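You operate a simulated robot arm through the tools that you are given. There is no shell and no other tool.

You run a simulated robot arm. Do the job below in one go: nothing can be reset, and whatever is moved stays where it is left.

## Task
It's draughty: lock the big window and open the top one instead.
Fine: fold the window stay down to shut it; draw the curtain once the top window is open.

The check looks at the end state, three seconds after you hand in, the way a careful person would. Anything else that was tipped, shoved, dropped, spilled or broken makes it a failure. Flat cloth is picked up by pressing the open fingertips on it (5 to 10 N) and closing them slowly along it; thin cloth reads only 2 to 8 mm in the jaws.

## Robot
A 7-joint arm with a two-finger parallel gripper, fixed in place. Base frame: the origin is at the foot of the arm, x ahead of it, y to its left, z up. Readings come in mm, degrees, newtons and seconds.
With the tool pointing down near the work surface it reaches from about 100 to 600 mm from the base axis. Its first joint turns from -115.0 to 115.0 degrees. Payload 3.91 kg.
Tool frame: the origin (TCP) lies between the finger pads and is the grasp point; the fingertips stand 30 mm ahead of it; z points along the fingers, y is the line along which they close. Largest opening 110 mm; finger width 20, thickness 10; the body of the gripper, 48 by 112 mm, starts 55 mm behind the TCP.
Orientation is told as [roll, pitch, yaw] about the base's x, y, z axes, in that order, counted from this pose: with the fingers straight down and closing along the base's y, the tool's x points along the base's -x, its y along +y and its z along -z.

## Interface
- The arm moves only by the tool apply_moves. Its argument "increments" is one flat list of numbers, 7 for each row, row after row: the shift along the tool's x, y, z in mm, then the turn, a rotation vector about the tool's x, y, z in degrees, then the closure, from 0 (fully open) to 1 (shut). In form: [dx, dy, dz, rx, ry, rz, hand, dx, dy, dz, rx, ry, rz, hand, ...]. A call has 1 to 20 rows; each row shifts and turns the commanded pose from where the row before left it, along the tool's axes as they then stand. Rows are played at 5 a second. More than 50 mm and 8.6 degrees between two rows, or a gripper value outside its range, and nothing of the call is played. Where a pose cannot be reached the arm comes as near as it can. A force on the tool above 90 N (or 10 N above the force at the start of the call, whichever is more), or a blocked arm, ends the call early, and 0.2 s more pass. The fingers move at their own pace (about 153 mm/s each) and stop on an object; they squeeze with about 37 N. The grip force told is the motor's: it shows also when the fingers shut on nothing. Time passes only in rows, and 0.2 s behind the last, so rows that do not move let the fingers close. The reply holds the time, the measured pose of the TCP, the force on the tool along the base axes, the opening and the grip force, in the units named above and with some noise, with the torque about the TCP (base axes, N m) and any sound that the robot's microphone picked up, and new pictures: "pictures" is both (left out), scene, wrist or none.
- Cameras (640 x 400 px; columns grow to the right, rows downward): "scene" is fixed at [56.4, -506.4, 1574.4]; the picture's right is [0.24, -0.97, 0.00], its down [-0.58, -0.14, -0.80] and it looks along [0.78, 0.19, -0.60] (base axes); focal length 270 px, centre (320, 200). "wrist" rides on the gripper at [72, 17, -103] in the tool frame; the picture's right is [-0.23, 0.97, 0.00], its down [-0.76, -0.18, -0.62] and it looks along [-0.61, -0.14, 0.78] (tool axes); focal length 222 px, centre (320, 200). There is no depth. A picture from a camera that has moved, and an enlarged one, comes with that camera's place and axes in the base frame and with its lens. The place of the scene camera against the robot may be out by one fixed shift of up to 12 mm in any direction.
- lift_body(by): slides the trunk up (or, below 0, down) by that many mm; the arm rides with it, the base frame stays. It gives what a move gives, with no picture.
- enlarge(camera, box): a new picture of the part [left, top, right, bottom] of that camera's present view, enlarged. No time passes.
- hand_in(): hands the job in; it is judged then, once.

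Nothing tells you positions but the pictures and the camera data. Unless the task says otherwise, let go and move clear before handing in.

The tools are called after "Request:" as name(argument=value, ...) on one line, values as JSON. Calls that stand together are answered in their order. apply_moves: Moves the arm, as the interface text tells. Its arguments: {"type":"object","properties":{"increments":{"type":"array","items":{"type":"number"}},"pictures":{"type":"string","enum":["both","scene","wrist","none"]}},"required":["increments"]} The other tools are called the same way: lift_body (by) slides the trunk up or down; enlarge (camera, box) takes an enlarged picture of a part of a camera's view; hand_in () hands the job in.

At the start:

```text
time: 0.0
eef_pos: [532.9, -400.8, 1417.4]
tool_rot: [0.0, 0.0, 0.0]
contact_force: [-0.1, -0.5, -1.1]
wrist_torque: [-0.03, -0.01, 0.02]
grip_width: 110.2
grasp_force: 0.1
trunk travel left (down, up): [-925.0, 65.0]
```

scene: 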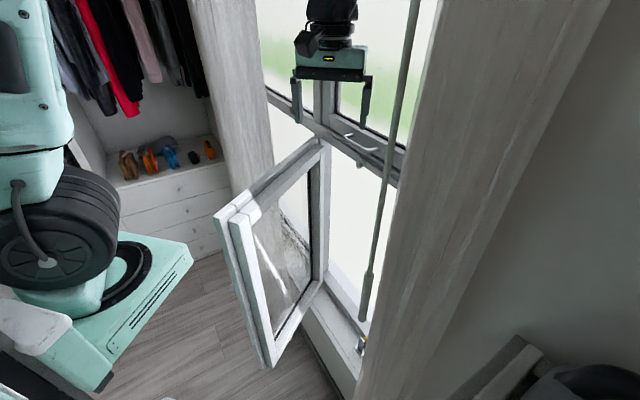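
wrist: 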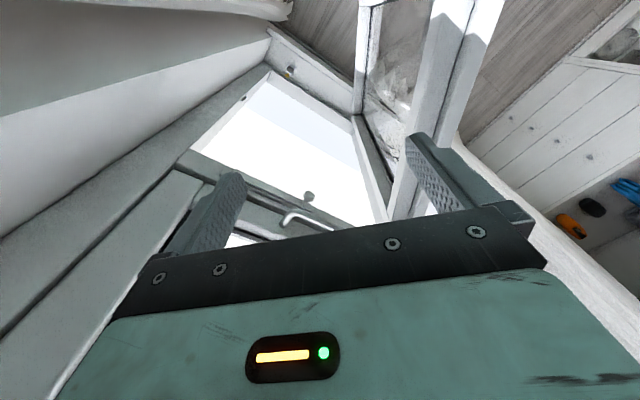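

I see a tall window with a big casement sash standing open into the room, and a transom (top window) with a handle above it, with a curtain on each side and a hanging rod. I'll look closer before moving anything.

Request:
enlarge(camera="scene", box=[200, 120, 440, 270])

Request:
enlarge(camera="scene", box=[240, 0, 480, 150])

Request:
enlarge(camera="scene", box=[200, 250, 440, 400])

Request:
enlarge(camera="wrist", box=[160, 40, 480, 240])

```text
2.67 times, centred on (320, 195) of scene
camera zoom: at [56.4, -506.4, 1574.4], right [0.24, -0.97, 0.0], down [-0.58, -0.14, -0.8], along [0.78, 0.19, -0.6], focal length 721 px, centre (320, 213)
```

zoom: 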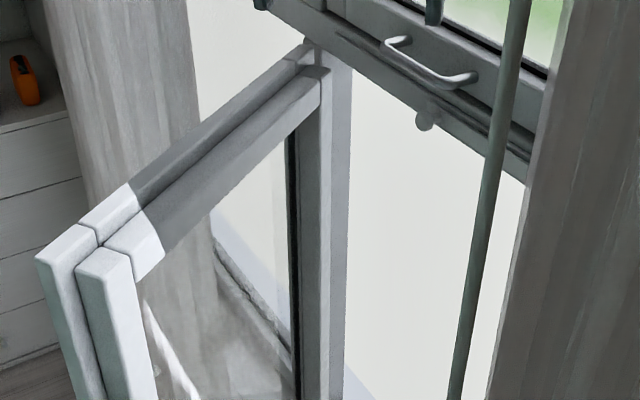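

```text
2.67 times, centred on (360, 75) of scene
camera zoom: at [56.4, -506.4, 1574.4], right [0.24, -0.97, 0.0], down [-0.58, -0.14, -0.8], along [0.78, 0.19, -0.6], focal length 721 px, centre (213, 533)
```

zoom: 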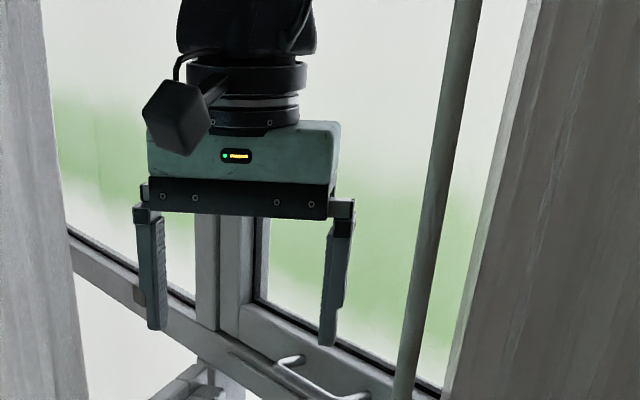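

```text
2.67 times, centred on (320, 325) of scene
camera zoom: at [56.4, -506.4, 1574.4], right [0.24, -0.97, 0.0], down [-0.58, -0.14, -0.8], along [0.78, 0.19, -0.6], focal length 721 px, centre (320, -133)
```

zoom: 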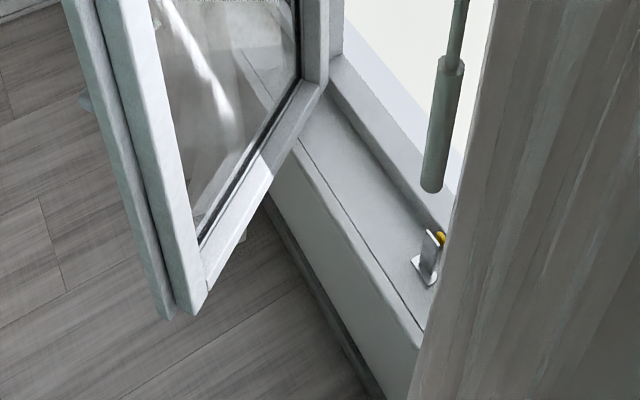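

```text
2.00 times, centred on (320, 140) of wrist
camera zoom: at [459.4, -384.3, 1521.6], right [0.23, 0.97, 0.0], down [0.76, -0.18, 0.62], along [0.61, -0.14, -0.78], focal length 444 px, centre (320, 320)
```

zoom: 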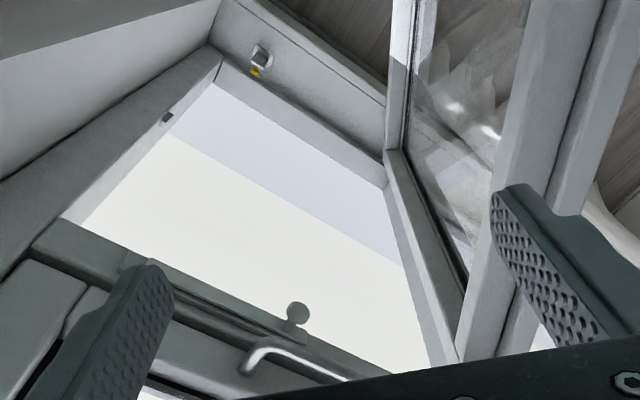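

The window wall seems to run at about 45° to the base axes, and the rod hangs in front of the right-hand curtain. I'll check more details in the present views before moving.

Request:
enlarge(camera="wrist", box=[0, 0, 320, 200])

Request:
enlarge(camera="scene", box=[320, 300, 420, 380])

Request:
enlarge(camera="scene", box=[320, 110, 440, 200])

Request:
enlarge(camera="scene", box=[0, 180, 320, 400])

Request:
enlarge(camera="scene", box=[440, 200, 640, 400])

```text
2.00 times, centred on (160, 100) of wrist
camera zoom: at [459.4, -384.3, 1521.6], right [0.23, 0.97, 0.0], down [0.76, -0.18, 0.62], along [0.61, -0.14, -0.78], focal length 444 px, centre (640, 400)
```

zoom: 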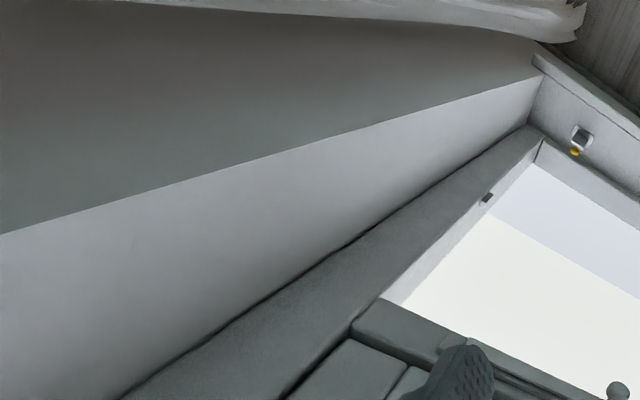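

```text
5.00 times, centred on (370, 340) of scene
camera zoom: at [56.4, -506.4, 1574.4], right [0.24, -0.97, 0.0], down [-0.58, -0.14, -0.8], along [0.78, 0.19, -0.6], focal length 1352 px, centre (70, -500)
```

zoom: 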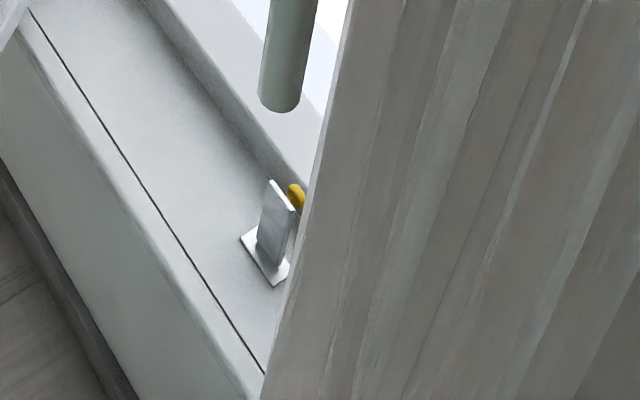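

```text
4.44 times, centred on (380, 155) of scene
camera zoom: at [56.4, -506.4, 1574.4], right [0.24, -0.97, 0.0], down [-0.58, -0.14, -0.8], along [0.78, 0.19, -0.6], focal length 1202 px, centre (53, 400)
```

zoom: 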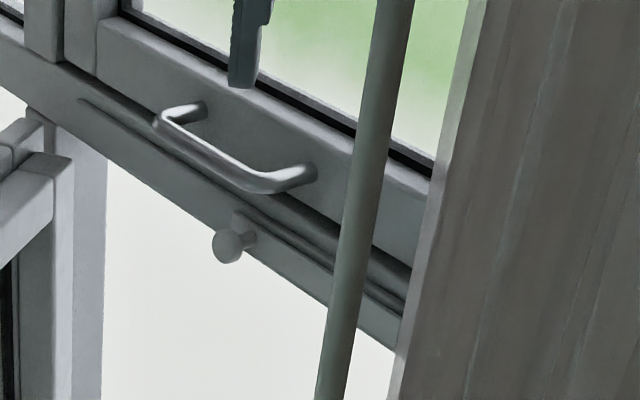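

```text
1.82 times, centred on (160, 290) of scene
camera zoom: at [56.4, -506.4, 1574.4], right [0.24, -0.97, 0.0], down [-0.58, -0.14, -0.8], along [0.78, 0.19, -0.6], focal length 492 px, centre (611, 36)
```

zoom: 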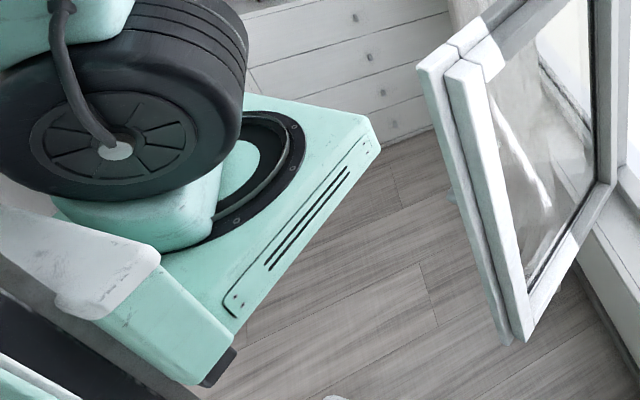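

```text
2.00 times, centred on (540, 300) of scene
camera zoom: at [56.4, -506.4, 1574.4], right [0.24, -0.97, 0.0], down [-0.58, -0.14, -0.8], along [0.78, 0.19, -0.6], focal length 541 px, centre (-120, 0)
```

zoom: 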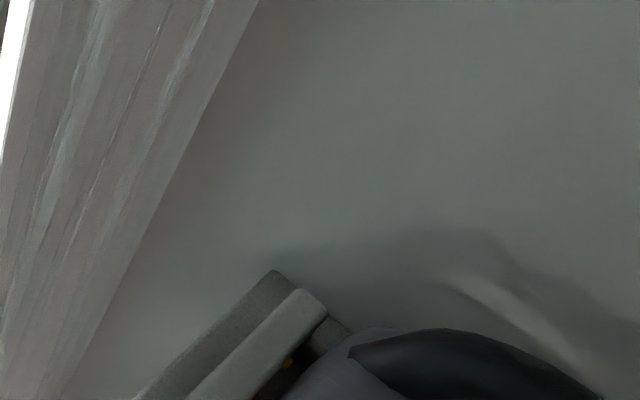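

I've got rough positions: transom handle near [690,-450,1272], knob near [677,-455,1228], sill lever near [590,-545,540], sash free edge near [430,-236]. Next I back off a little and turn the hand to face the window, to see it properly.

Request:
apply_moves(increments=[20, 0, 0, 0, 0, 7.5, 0, 20, 0, 0, 0, 0, 7.5, 0, 20, 0, 0, 0, 0, 7.5, 0, 20, 0, 0, 0, 0, 7.5, 0, 20, 0, 0, 0, 0, 7.5, 0, 20, 0, 0, 0, 0, 7.5, 0])

```text
time: 1.4
eef_pos: [420.5, -362.3, 1416.5]
tool_rot: [0.0, 0.1, -45.1]
contact_force: [0.9, 0.0, -0.2]
wrist_torque: [0.02, 0.01, -0.01]
grip_width: 109.9
grasp_force: 0.0
trunk travel left (down, up): [-925.0, 65.0]
camera wrist: at [381.4, -299.3, 1520.2], right [0.85, 0.53, 0.0], down [0.41, -0.66, 0.62], along [0.33, -0.53, -0.78], focal length 222 px, centre (320, 200)
```

scene: 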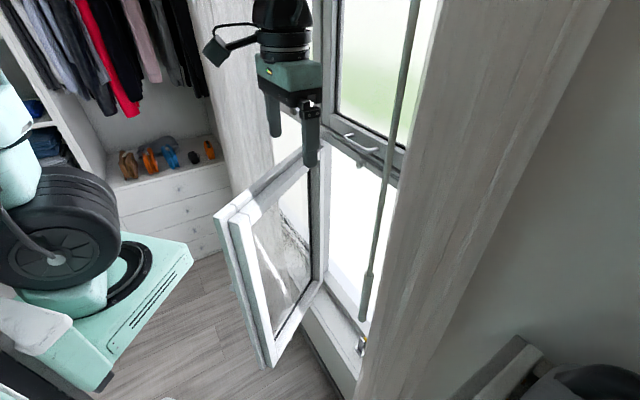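
wrist: 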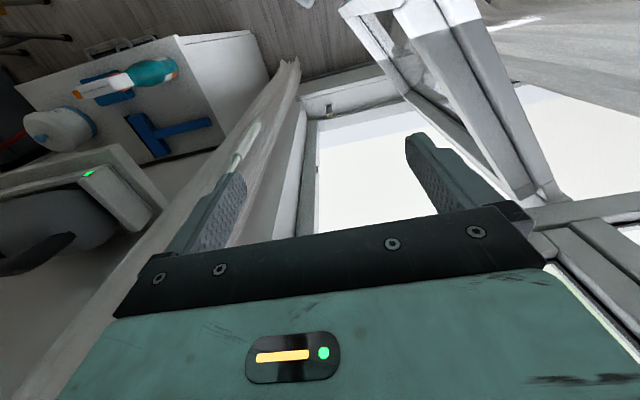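

Request:
enlarge(camera="wrist", box=[160, 60, 400, 210])

Request:
enlarge(camera="wrist", box=[400, 0, 640, 150])

Request:
enlarge(camera="wrist", box=[0, 0, 240, 150])

Request:
enlarge(camera="scene", box=[240, 0, 480, 150])

```text
2.67 times, centred on (280, 135) of wrist
camera zoom: at [381.4, -299.3, 1520.2], right [0.85, 0.53, 0.0], down [0.41, -0.66, 0.62], along [0.33, -0.53, -0.78], focal length 592 px, centre (427, 373)
```

zoom: 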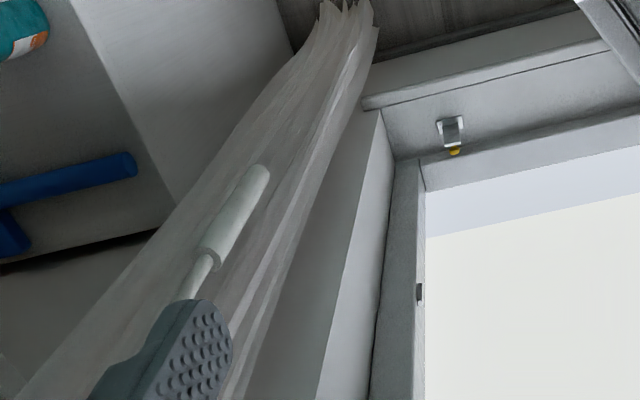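

```text
2.67 times, centred on (520, 75) of wrist
camera zoom: at [381.4, -299.3, 1520.2], right [0.85, 0.53, 0.0], down [0.41, -0.66, 0.62], along [0.33, -0.53, -0.78], focal length 592 px, centre (-213, 533)
```

zoom: 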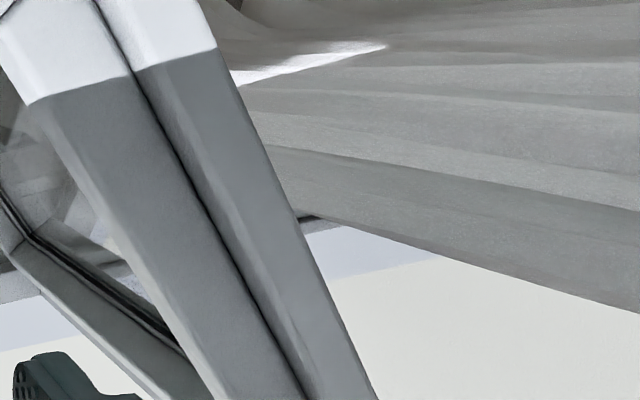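

```text
2.67 times, centred on (120, 75) of wrist
camera zoom: at [381.4, -299.3, 1520.2], right [0.85, 0.53, 0.0], down [0.41, -0.66, 0.62], along [0.33, -0.53, -0.78], focal length 592 px, centre (853, 533)
```

zoom: 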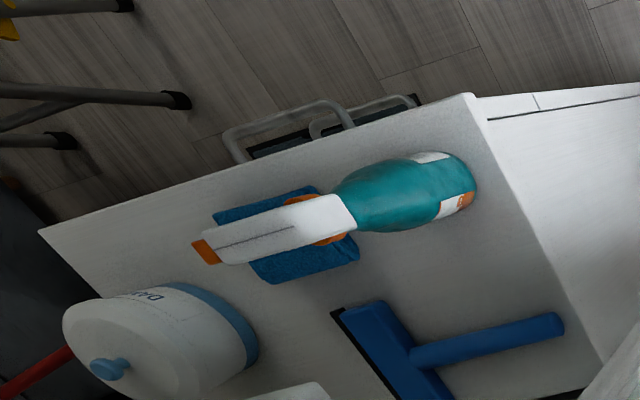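

```text
2.67 times, centred on (360, 75) of scene
camera zoom: at [56.4, -506.4, 1574.4], right [0.24, -0.97, 0.0], down [-0.58, -0.14, -0.8], along [0.78, 0.19, -0.6], focal length 721 px, centre (213, 533)
```

zoom: 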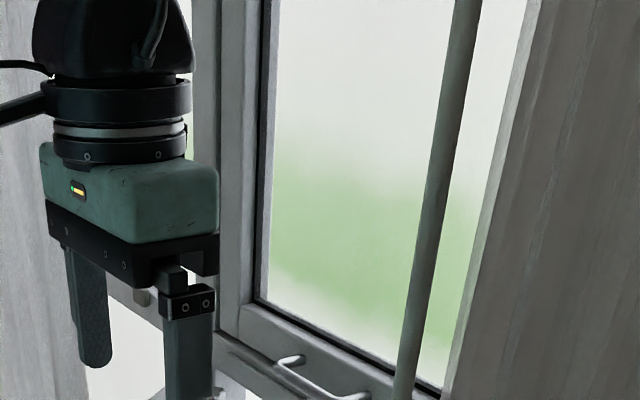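

The wand (thick lower end near [355,-519,1050]) hangs in front of the right-hand curtain; there's another curtain on the left. Now I tilt the hand up to see the top window and the curtain rail.

Request:
apply_moves(increments=[10, 0, 0, 0, -8, 0, 0, 10, 0, 0, 0, -8, 0, 0, 10, 0, 0, 0, -8, 0, 0, 10, 0, 0, 0, -8, 0, 0, 10, 0, 0, 0, -8, 0, 0], pictures="wrist")

```text
time: 2.6
eef_pos: [411.4, -393.9, 1384.0]
tool_rot: [0.0, -40.0, -45.1]
contact_force: [-0.5, 0.3, 0.2]
wrist_torque: [0.04, 0.0, 0.0]
grip_width: 109.9
grasp_force: 0.0
out of reach, approached as far as the arm can: row 3, 4, 5
trunk travel left (down, up): [-925.0, 65.0]
camera wrist: at [337.0, -296.6, 1418.0], right [0.81, 0.56, 0.15], down [0.0, -0.26, 0.97], along [0.58, -0.79, -0.21], focal length 222 px, centre (320, 200)
```

wrist: 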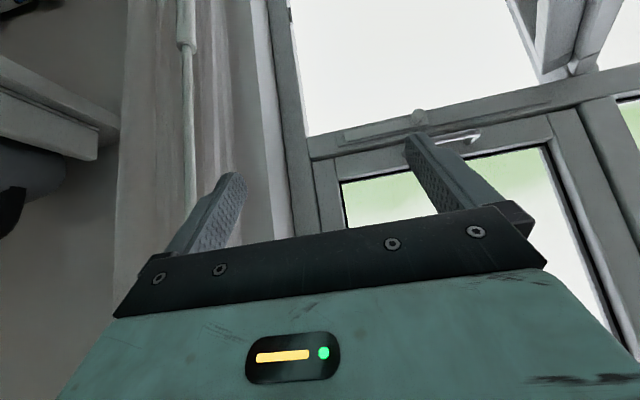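

Request:
enlarge(camera="wrist", box=[270, 60, 590, 260])

Request:
enlarge(camera="wrist", box=[90, 0, 330, 150])

Request:
enlarge(camera="scene", box=[200, 0, 520, 200])

```text
2.00 times, centred on (430, 160) of wrist
camera zoom: at [337.0, -296.6, 1418.0], right [0.81, 0.56, 0.15], down [0.0, -0.26, 0.97], along [0.58, -0.79, -0.21], focal length 444 px, centre (100, 280)
```

zoom: 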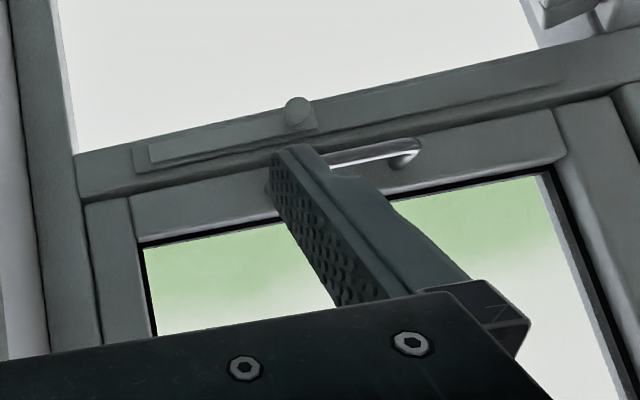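

```text
2.67 times, centred on (210, 75) of wrist
camera zoom: at [337.0, -296.6, 1418.0], right [0.81, 0.56, 0.15], down [0.0, -0.26, 0.97], along [0.58, -0.79, -0.21], focal length 592 px, centre (613, 533)
```

zoom: 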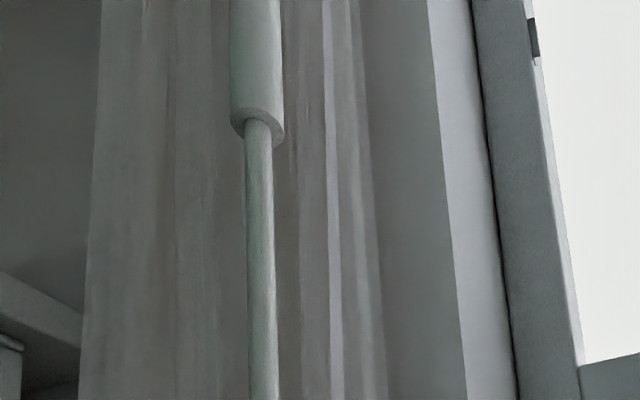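

```text
2.00 times, centred on (360, 100) of scene
camera zoom: at [56.4, -506.4, 1574.4], right [0.24, -0.97, 0.0], down [-0.58, -0.14, -0.8], along [0.78, 0.19, -0.6], focal length 541 px, centre (240, 400)
```

zoom: 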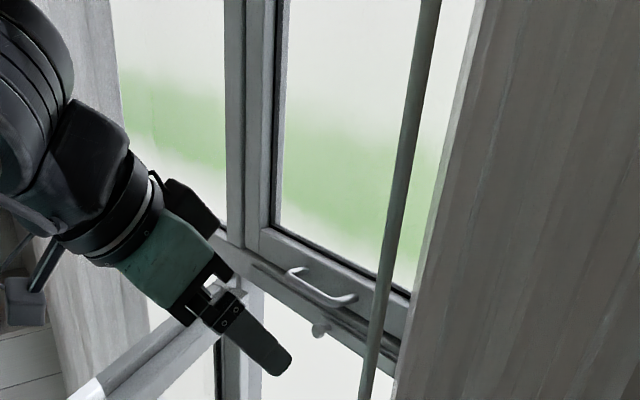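

Request:
enlarge(camera="scene", box=[205, 250, 305, 370])

Request:
enlarge(camera="scene", box=[260, 260, 360, 360])

Request:
enlarge(camera="wrist", box=[480, 0, 640, 100])

```text
3.33 times, centred on (255, 310) of scene
camera zoom: at [56.4, -506.4, 1574.4], right [0.24, -0.97, 0.0], down [-0.58, -0.14, -0.8], along [0.78, 0.19, -0.6], focal length 902 px, centre (537, -167)
```

zoom: 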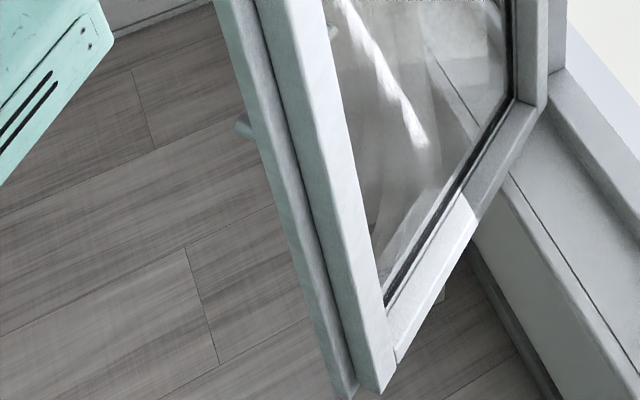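

```text
4.00 times, centred on (310, 310) of scene
camera zoom: at [56.4, -506.4, 1574.4], right [0.24, -0.97, 0.0], down [-0.58, -0.14, -0.8], along [0.78, 0.19, -0.6], focal length 1082 px, centre (360, -240)
```

zoom: 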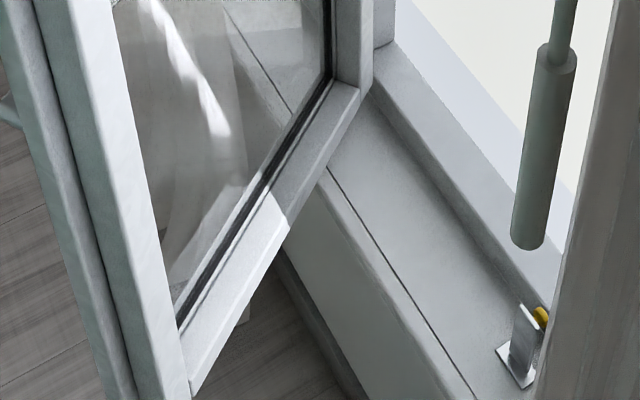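

```text
4.00 times, centred on (560, 50) of wrist
camera zoom: at [337.0, -296.6, 1418.0], right [0.81, 0.56, 0.15], down [0.0, -0.26, 0.97], along [0.58, -0.79, -0.21], focal length 888 px, centre (-640, 800)
```

zoom: 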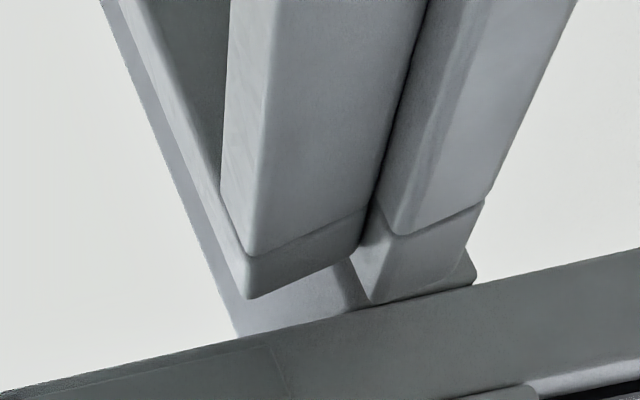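

The transom carries a sliding plate with a knob on a track plus the pull handle of the top window, and the sash has a handle on its room side which I can't see yet. I'll level the hand again and move to the +y side to look at the room face of the sash.

Request:
apply_moves(increments=[0, 0, 0, 0, 8, 0, 0, 0, 0, 0, 0, 8, 0, 0, 0, 0, 0, 0, 8, 0, 0, 0, 0, 0, 0, 8, 0, 0, 0, 0, 0, 0, 8, 0, 0, 0, 0, 0, 0, 0, 6.25, 0, 0, 0, 0, 0, 0, 6.25, 0, 0, 0, 0, 0, 0, 6.25, 0, 0, 0, 0, 0, 0, 6.25, 0, 40, 15, 0, 0, 0, 0, 0, 40, 15, 0, 0, 0, 0, 0, 40, 15, 0, 0, 0, 0, 0, 40, 15, 0, 0, 0, 0, 0, 40, 15, 0, 0, 0, 0, 0, 40, 15, 0, 0, 0, 0, 0, 40, 15, 0, 0, 0, 0, 0, 40, 15, 0, 0, 0, 0, 0, 40, 15, 0, 0, 0, 0, 0, 40, 15, 0, 0, 0, 0, 0])

```text
time: 6.6
eef_pos: [432.7, 25.8, 1344.1]
tool_rot: [0.1, 0.0, -70.0]
contact_force: [-1.0, 0.1, -1.1]
wrist_torque: [0.05, -0.01, 0.04]
grip_width: 110.0
grasp_force: 0.2
out of reach, approached as far as the arm can: row 13, 14, 15
trunk travel left (down, up): [-925.0, 65.0]
camera wrist: at [422.4, 98.5, 1448.0], right [0.99, 0.12, 0.0], down [0.09, -0.78, 0.62], along [0.07, -0.62, -0.78], focal length 222 px, centre (320, 200)
```

scene: 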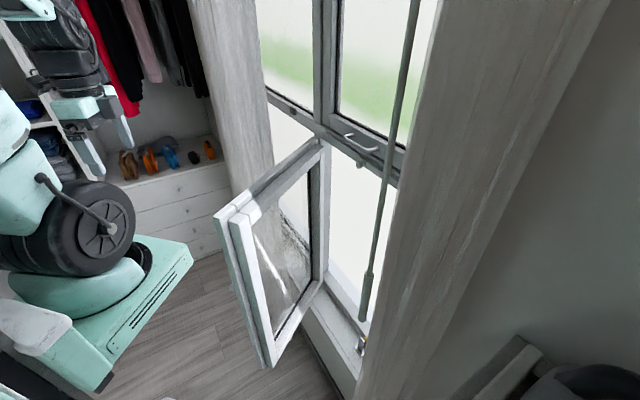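
wrist: 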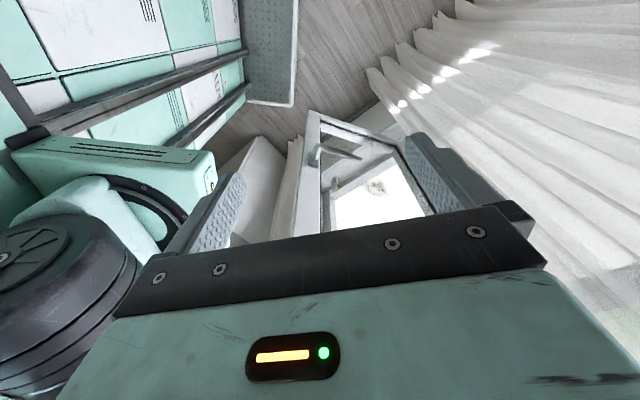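

Request:
enlarge(camera="wrist", box=[240, 80, 440, 220])

Request:
enlarge(camera="scene", box=[240, 0, 480, 150])

Request:
enlarge(camera="wrist", box=[0, 0, 320, 200])

```text
2.86 times, centred on (340, 150) of wrist
camera zoom: at [422.4, 98.5, 1448.0], right [0.99, 0.12, 0.0], down [0.09, -0.78, 0.62], along [0.07, -0.62, -0.78], focal length 635 px, centre (263, 343)
```

zoom: 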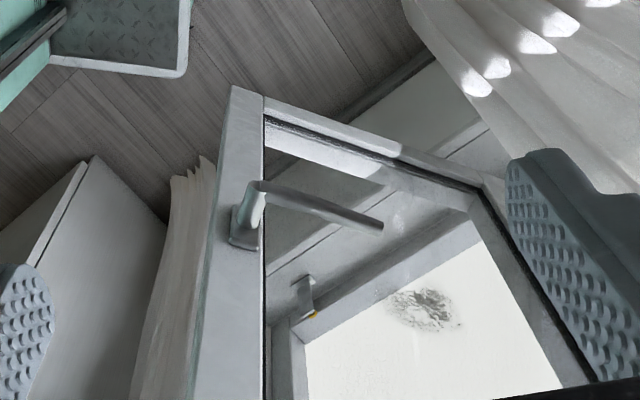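

```text
2.67 times, centred on (360, 75) of scene
camera zoom: at [56.4, -506.4, 1574.4], right [0.24, -0.97, 0.0], down [-0.58, -0.14, -0.8], along [0.78, 0.19, -0.6], focal length 721 px, centre (213, 533)
```

zoom: 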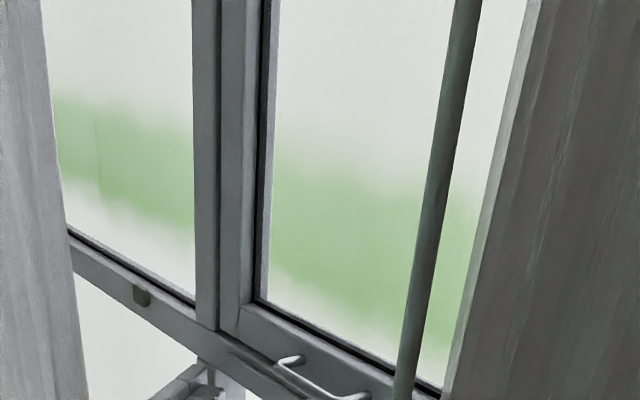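

```text
2.00 times, centred on (160, 100) of wrist
camera zoom: at [422.4, 98.5, 1448.0], right [0.99, 0.12, 0.0], down [0.09, -0.78, 0.62], along [0.07, -0.62, -0.78], focal length 444 px, centre (640, 400)
```

zoom: 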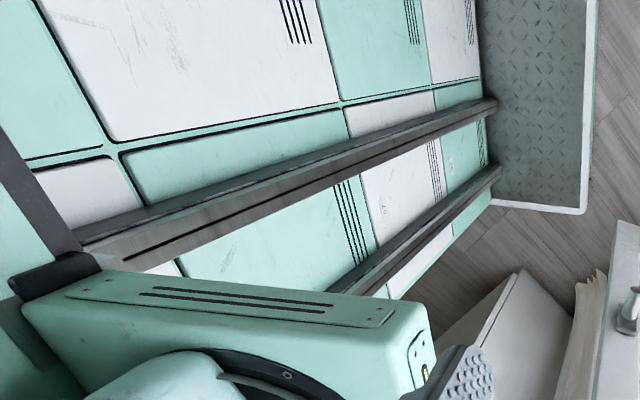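

The sash has a lever handle on its room face, now standing horizontal, and the sill stay is an upright plate near the latch end. I'll go back over the sash to the gap between sash and wand, then lower the trunk to look at the stay up close.

Request:
apply_moves(increments=[0, 0, 0, 0, 0, -6.25, 0, 0, 0, 0, 0, 0, -6.25, 0, 0, 0, 0, 0, 0, -6.25, 0, 0, 0, 0, 0, 0, -6.25, 0, -28.5, -31, 0, 0, 0, 0, 0, -28.5, -31, 0, 0, 0, 0, 0, -28.5, -31, 0, 0, 0, 0, 0, -28.5, -31, 0, 0, 0, 0, 0, -28.5, -31, 0, 0, 0, 0, 0, -28.5, -31, 0, 0, 0, 0, 0, -28.5, -31, 0, 0, 0, 0, 0, -28.5, -31, 0, 0, 0, 0, 0, -28.5, -31, 0, 0, 0, 0, 0, -28.5, -31, 0, 0, 0, 0, 0])

```text
time: 9.6
eef_pos: [418.0, -399.7, 1342.6]
tool_rot: [0.1, 0.1, -45.0]
contact_force: [-0.4, 0.0, -0.7]
wrist_torque: [0.03, 0.02, -0.02]
grip_width: 110.1
grasp_force: 0.1
out of reach, approached as far as the arm can: row 8
trunk travel left (down, up): [-925.0, 65.0]
camera wrist: at [378.0, -336.2, 1446.4], right [0.85, 0.53, 0.0], down [0.41, -0.66, 0.62], along [0.33, -0.53, -0.78], focal length 222 px, centre (320, 200)
```

scene: 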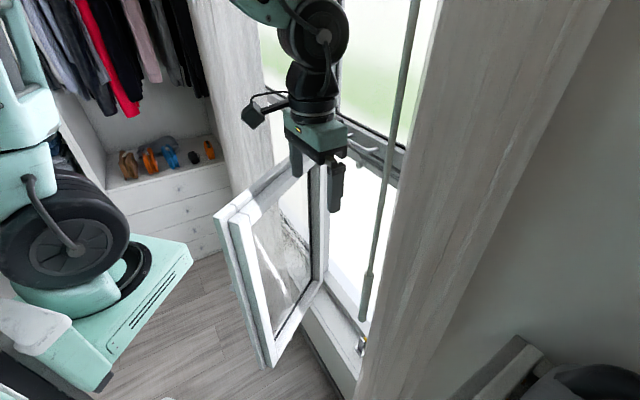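
wrist: 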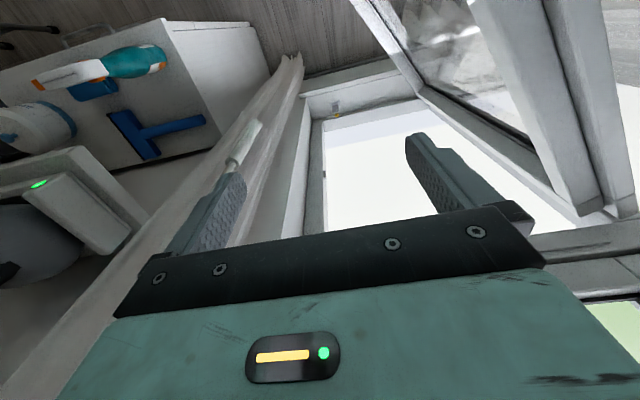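

Request:
lift_body(by=-200)

```text
time: 11.8
eef_pos: [417.8, -398.8, 1142.5]
tool_rot: [0.1, 0.0, -45.0]
contact_force: [-0.2, -0.7, 0.2]
wrist_torque: [-0.02, -0.01, 0.01]
grip_width: 109.9
grasp_force: 0.1
trunk travel left (down, up): [-725.0, 265.0]
```

Request:
enlarge(camera="scene", box=[160, 0, 480, 200])

Request:
enlarge(camera="wrist", box=[0, 0, 640, 400])

```text
2.00 times, centred on (320, 100) of scene
camera zoom: at [56.4, -506.4, 1574.4], right [0.24, -0.97, 0.0], down [-0.58, -0.14, -0.8], along [0.78, 0.19, -0.6], focal length 541 px, centre (320, 400)
```

zoom: 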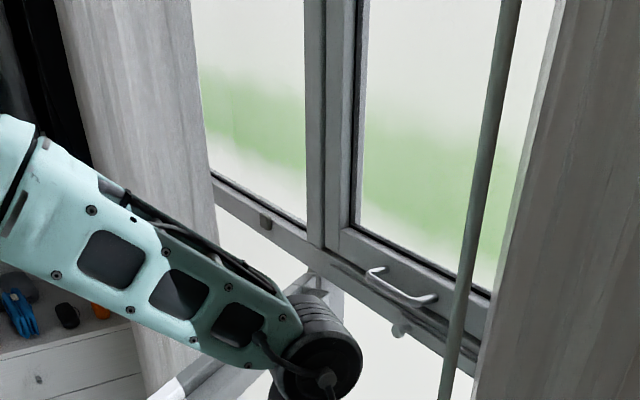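

```text
1.00 times, centred on (320, 200) of wrist (not enlarged: the box is as wide or as high as the picture)
camera zoom: at [378.3, -336.1, 1246.3], right [0.85, 0.53, 0.0], down [0.41, -0.66, 0.62], along [0.33, -0.53, -0.78], focal length 222 px, centre (320, 200)
```

zoom: 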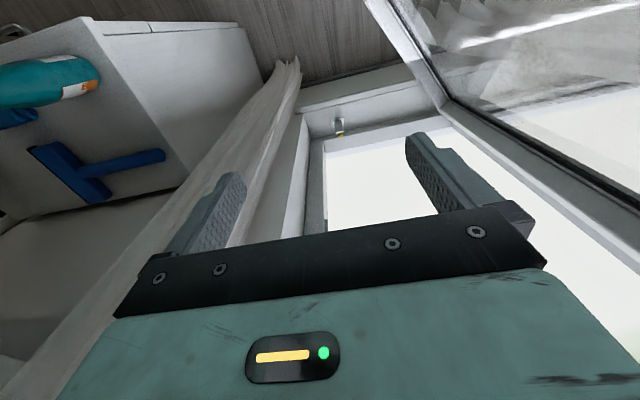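

Request:
lift_body(by=-150)

Request:
enlarge(camera="scene", box=[120, 50, 440, 250])

```text
time: 13.5
eef_pos: [418.6, -398.8, 991.5]
tool_rot: [0.0, 0.0, -45.1]
contact_force: [0.9, 0.2, -0.4]
wrist_torque: [0.01, -0.03, 0.01]
grip_width: 110.0
grasp_force: 0.1
trunk travel left (down, up): [-575.0, 415.0]
```

```text
2.00 times, centred on (280, 150) of scene
camera zoom: at [56.4, -506.4, 1574.4], right [0.24, -0.97, 0.0], down [-0.58, -0.14, -0.8], along [0.78, 0.19, -0.6], focal length 541 px, centre (400, 300)
```

zoom: 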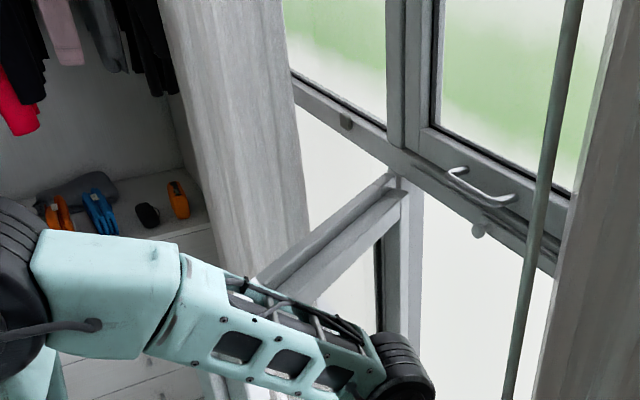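

Request:
lift_body(by=-150)

Request:
enlarge(camera="scene", box=[120, 100, 440, 300])

Request:
enlarge(camera="wrist", box=[0, 0, 640, 400])

Request:
enlarge(camera="wrist", box=[280, 80, 440, 180])

```text
time: 15.3
eef_pos: [418.9, -399.2, 842.2]
tool_rot: [0.0, 0.0, -45.0]
contact_force: [0.1, 0.4, 0.2]
wrist_torque: [-0.03, 0.02, 0.01]
grip_width: 109.7
grasp_force: 0.1
trunk travel left (down, up): [-425.0, 565.0]
```

```text
2.00 times, centred on (280, 200) of scene
camera zoom: at [56.4, -506.4, 1574.4], right [0.24, -0.97, 0.0], down [-0.58, -0.14, -0.8], along [0.78, 0.19, -0.6], focal length 541 px, centre (400, 200)
```

zoom: 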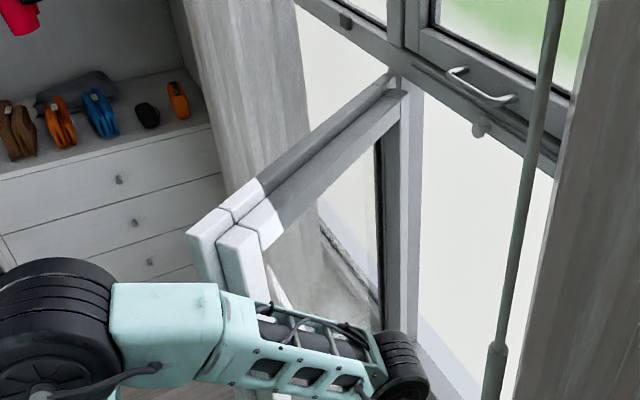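

```text
1.00 times, centred on (320, 200) of wrist (not enlarged: the box is as wide or as high as the picture)
camera zoom: at [378.3, -336.1, 946.3], right [0.85, 0.53, 0.0], down [0.41, -0.66, 0.62], along [0.33, -0.53, -0.78], focal length 222 px, centre (320, 200)
```

zoom: 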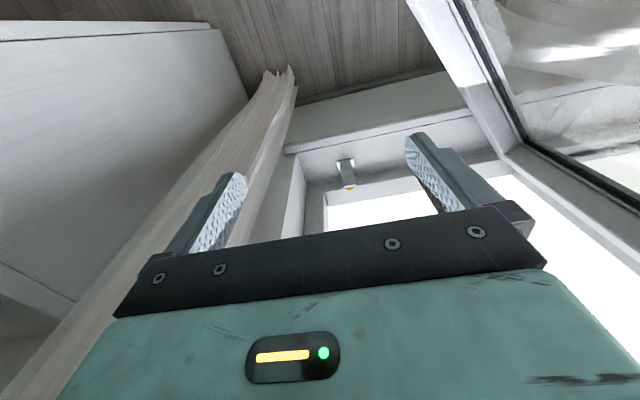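

```text
4.00 times, centred on (360, 130) of wrist
camera zoom: at [378.3, -336.1, 946.3], right [0.85, 0.53, 0.0], down [0.41, -0.66, 0.62], along [0.33, -0.53, -0.78], focal length 888 px, centre (160, 480)
```

zoom: 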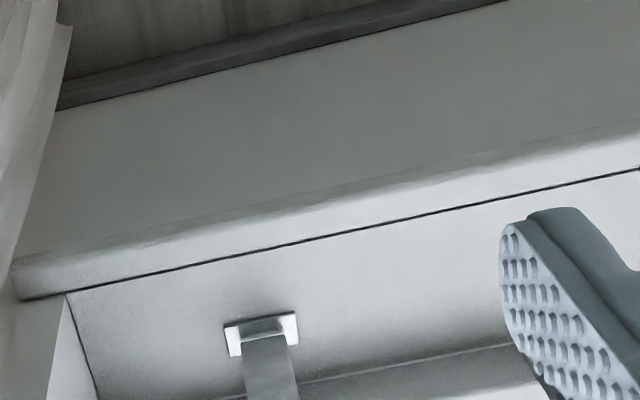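

Request:
enlarge(camera="wrist", box=[300, 140, 396, 200])

Request:
enlarge(camera="scene", box=[330, 310, 394, 350])

```text
6.67 times, centred on (348, 170) of wrist
camera zoom: at [378.3, -336.1, 946.3], right [0.85, 0.53, 0.0], down [0.41, -0.66, 0.62], along [0.33, -0.53, -0.78], focal length 1481 px, centre (133, 400)
```

zoom: 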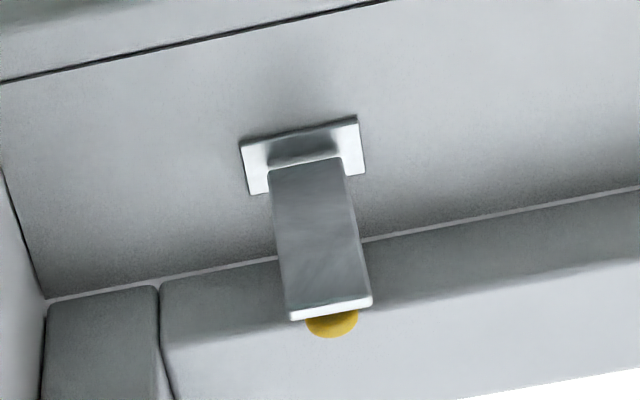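

```text
10.00 times, centred on (362, 330) of scene
camera zoom: at [56.4, -506.4, 1574.4], right [0.24, -0.97, 0.0], down [-0.58, -0.14, -0.8], along [0.78, 0.19, -0.6], focal length 2704 px, centre (-100, -1100)
```

zoom: 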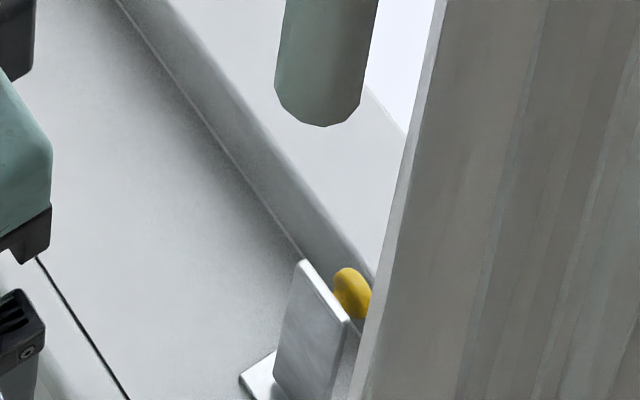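

The stay is an upright strip about 28 mm wide (w 16–44 along the wall, top at z≈548) hinged on a base plate on the sill at z≈452, around [582,-539]; the frame rail behind it leaves it room only to fold toward the room. I'll tilt the fingers outward and approach it.

Request:
apply_moves(increments=[0, 0, 0, 0, -8, 0, 0, 0, 0, 0, 0, -8, 0, 0, 0, 0, 0, 0, -8, 0, 0, 0, 0, 0, 0, -8, 0, 0, 0, 0, 0, 0, -8, 0, 0, 0, 0, 0, 0, -8, 0, 0, -18.7, 4, 20.8, 0, 0, 0, 0, -18.7, 4, 20.8, 0, 0, 0, 0, -18.7, 4, 20.8, 0, 0, 0, 0, -18.7, 4, 20.8, 0, 0, 0, 0])

```text
time: 17.5
eef_pos: [461.2, -532.5, 874.4]
tool_rot: [0.3, -48.0, -53.9]
contact_force: [23.6, 43.6, 12.4]
wrist_torque: [-1.93, 1.79, -2.56]
grip_width: 87.6
grasp_force: 0.1
out of reach, approached as far as the arm can: row 5, 6
trunk travel left (down, up): [-425.0, 565.0]
stopped in row 10: the force on the tool passed its limit at 119 N (the readings are from after the stop); the commanded pose is now the measured one
camera wrist: at [398.7, -422.0, 889.5], right [0.87, 0.46, 0.17], down [-0.12, -0.15, 0.98], along [0.47, -0.88, -0.07], focal length 222 px, centre (320, 200)
```

scene: 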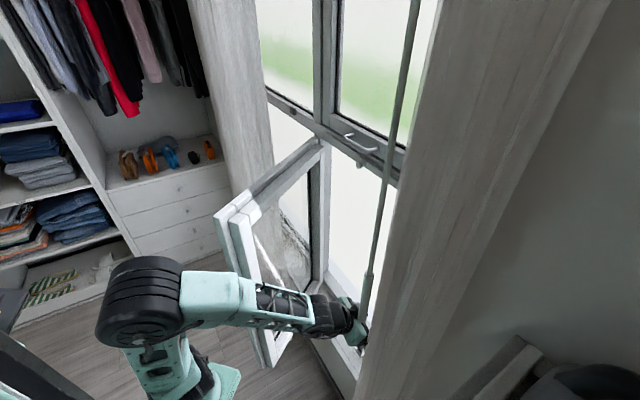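
wrist: 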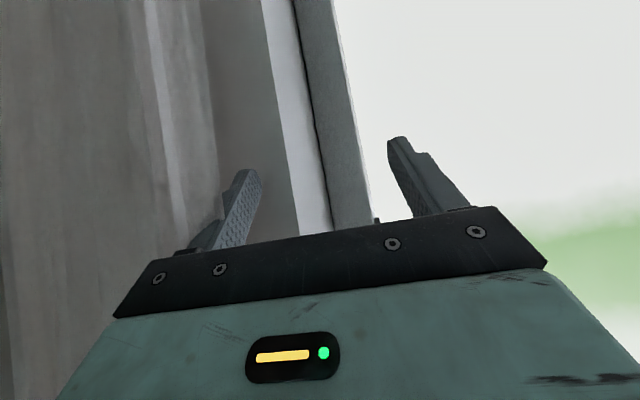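

The hand drifted sideways where the pose was out of reach and a finger touched the wall edge. I'm backing straight off inward first.

Request:
apply_moves(increments=[10, 0, -11, 0, 0, 0, 0, 13, 3, -15, 0, 0, 0, 0, 13, 8, -15, 0, 0, 0, 0, 13, 8, -15, 0, 0, 0, 0])

```text
time: 18.5
eef_pos: [429.9, -466.5, 873.1]
tool_rot: [0.8, -47.9, -54.7]
contact_force: [0.6, 0.5, 0.8]
wrist_torque: [-0.01, 0.0, 0.0]
grip_width: 110.2
grasp_force: 0.1
trunk travel left (down, up): [-425.0, 565.0]
camera wrist: at [369.0, -354.7, 890.3], right [0.88, 0.44, 0.18], down [-0.12, -0.15, 0.98], along [0.46, -0.88, -0.07], focal length 222 px, centre (320, 200)
```

scene: 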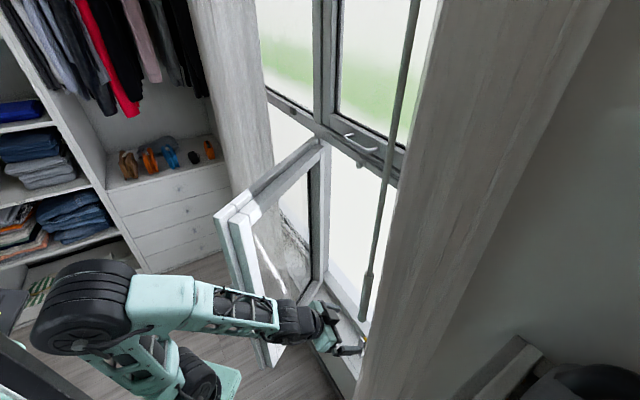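
wrist: 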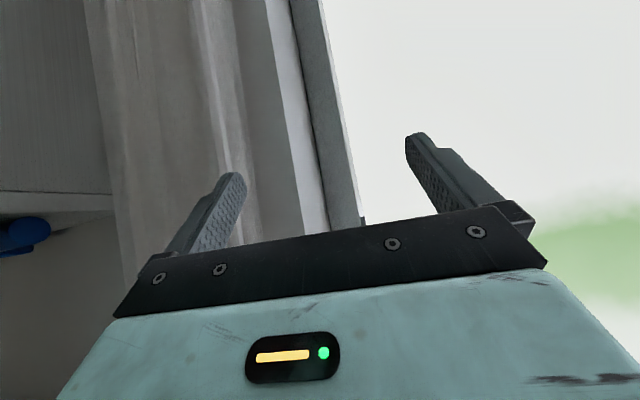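

Request:
apply_moves(increments=[0, 10, 0, -3.6, 0, -3.25, 0, 0, 10, 0, -3.6, 0, -3.25, 0, 0, 18, 0, 0, 0, 0, 0, 0, 18, 0, 0, 0, 0, 0])

```text
time: 19.5
eef_pos: [466.4, -427.8, 874.0]
tool_rot: [0.7, -48.1, -45.1]
contact_force: [0.1, 0.7, 0.2]
wrist_torque: [-0.01, 0.02, 0.0]
grip_width: 110.0
grasp_force: 0.1
trunk travel left (down, up): [-425.0, 565.0]
camera wrist: at [388.9, -328.0, 890.2], right [0.79, 0.59, 0.18], down [-0.1, -0.16, 0.98], along [0.6, -0.79, -0.07], focal length 222 px, centre (320, 200)
```

scene: 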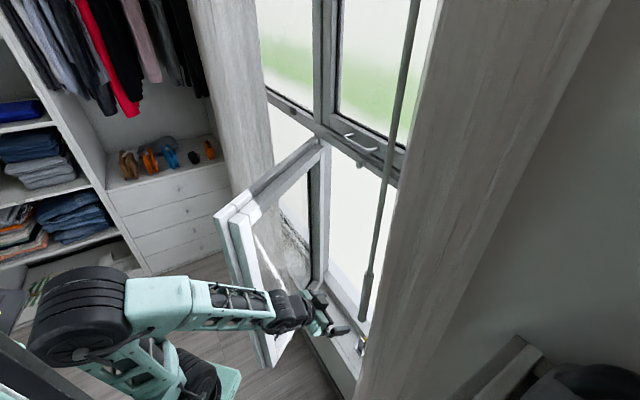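
wrist: 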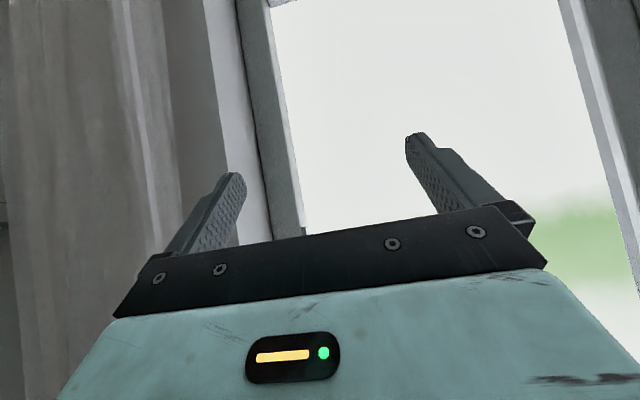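

Request:
lift_body(by=-200)

Request:
enlarge(camera="scene", box=[120, 200, 440, 400])

Request:
enlarge(camera="wrist", box=[0, 0, 640, 400])

```text
time: 21.6
eef_pos: [466.8, -427.2, 673.8]
tool_rot: [0.6, -48.1, -45.1]
contact_force: [-0.5, 0.0, -0.6]
wrist_torque: [0.04, 0.01, 0.01]
grip_width: 110.0
grasp_force: 0.0
trunk travel left (down, up): [-225.0, 765.0]
```

```text
2.00 times, centred on (280, 300) of scene
camera zoom: at [56.4, -506.4, 1574.4], right [0.24, -0.97, 0.0], down [-0.58, -0.14, -0.8], along [0.78, 0.19, -0.6], focal length 541 px, centre (400, 0)
```

zoom: 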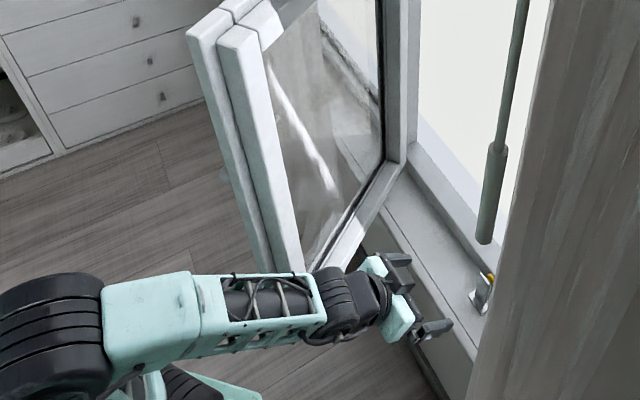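

```text
1.00 times, centred on (320, 200) of wrist (not enlarged: the box is as wide or as high as the picture)
camera zoom: at [388.9, -328.0, 690.4], right [0.79, 0.59, 0.18], down [-0.1, -0.16, 0.98], along [0.6, -0.79, -0.07], focal length 222 px, centre (320, 200)
```

zoom: 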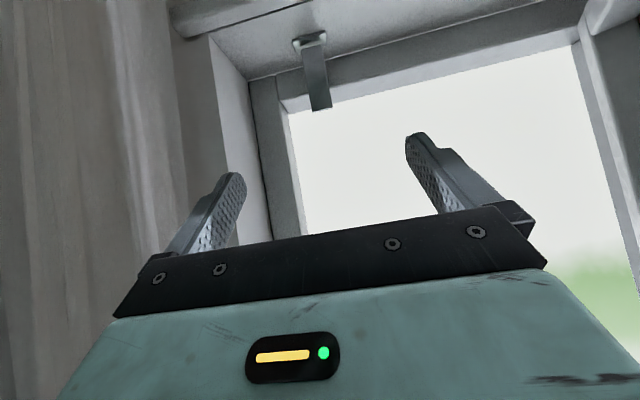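

Request:
enlarge(camera="wrist", box=[240, 20, 400, 120])

Request:
enlarge(camera="scene", box=[300, 300, 396, 360])

```text
4.00 times, centred on (320, 70) of wrist
camera zoom: at [388.9, -328.0, 690.4], right [0.79, 0.59, 0.18], down [-0.1, -0.16, 0.98], along [0.6, -0.79, -0.07], focal length 888 px, centre (320, 720)
```

zoom: 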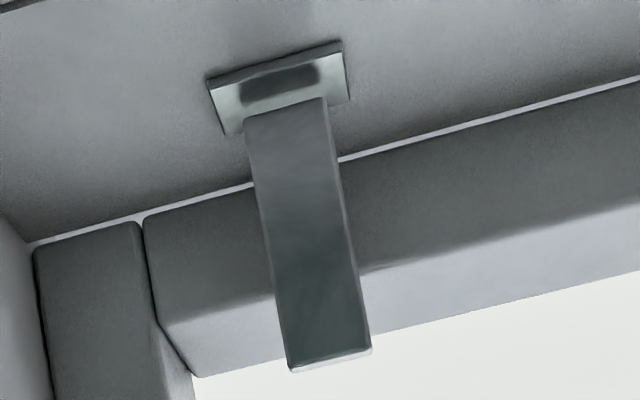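

```text
6.67 times, centred on (348, 330) of scene
camera zoom: at [56.4, -506.4, 1574.4], right [0.24, -0.97, 0.0], down [-0.58, -0.14, -0.8], along [0.78, 0.19, -0.6], focal length 1803 px, centre (133, -667)
```

zoom: 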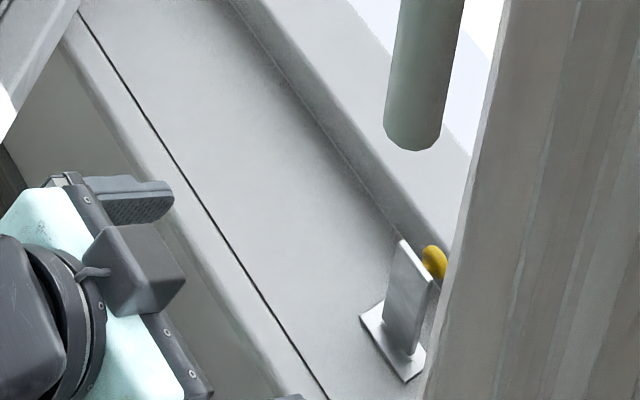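

Request:
lift_body(by=-80)

Request:
apply_moves(increments=[-16, 0, 17.7, 0, 0, 0, 0, -16, 0, 17.7, 0, 0, 0, 0, -16, 0.5, 17.7, 0, 0, 0, 0, -16, 0.5, 17.7, 0, 0, 0, 0])

```text
time: 22.8
eef_pos: [466.7, -427.9, 594.6]
tool_rot: [0.6, -48.2, -45.0]
contact_force: [0.1, 1.0, -0.2]
wrist_torque: [0.02, -0.05, 0.0]
grip_width: 110.3
grasp_force: 0.0
trunk travel left (down, up): [-145.0, 845.0]
```

```text
time: 23.8
eef_pos: [460.2, -531.3, 597.0]
tool_rot: [0.7, -47.9, -54.9]
contact_force: [22.7, 44.2, 13.7]
wrist_torque: [-1.94, 1.78, -2.64]
grip_width: 88.0
grasp_force: 0.1
trunk travel left (down, up): [-145.0, 845.0]
stopped in row 4: the force on the tool passed its limit at 113 N (the readings are from after the stop); the commanded pose is now the measured one
camera wrist: at [399.8, -420.5, 613.3], right [0.88, 0.44, 0.18], down [-0.12, -0.15, 0.98], along [0.46, -0.88, -0.07], focal length 222 px, centre (320, 200)
```

scene: 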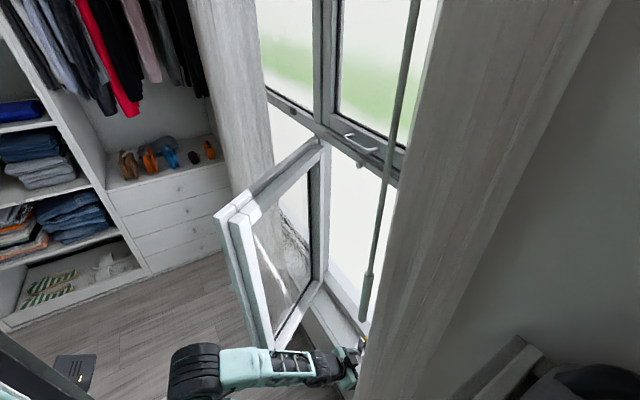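
wrist: 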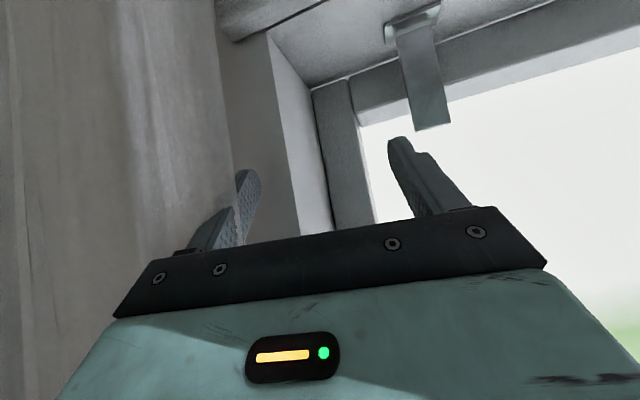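

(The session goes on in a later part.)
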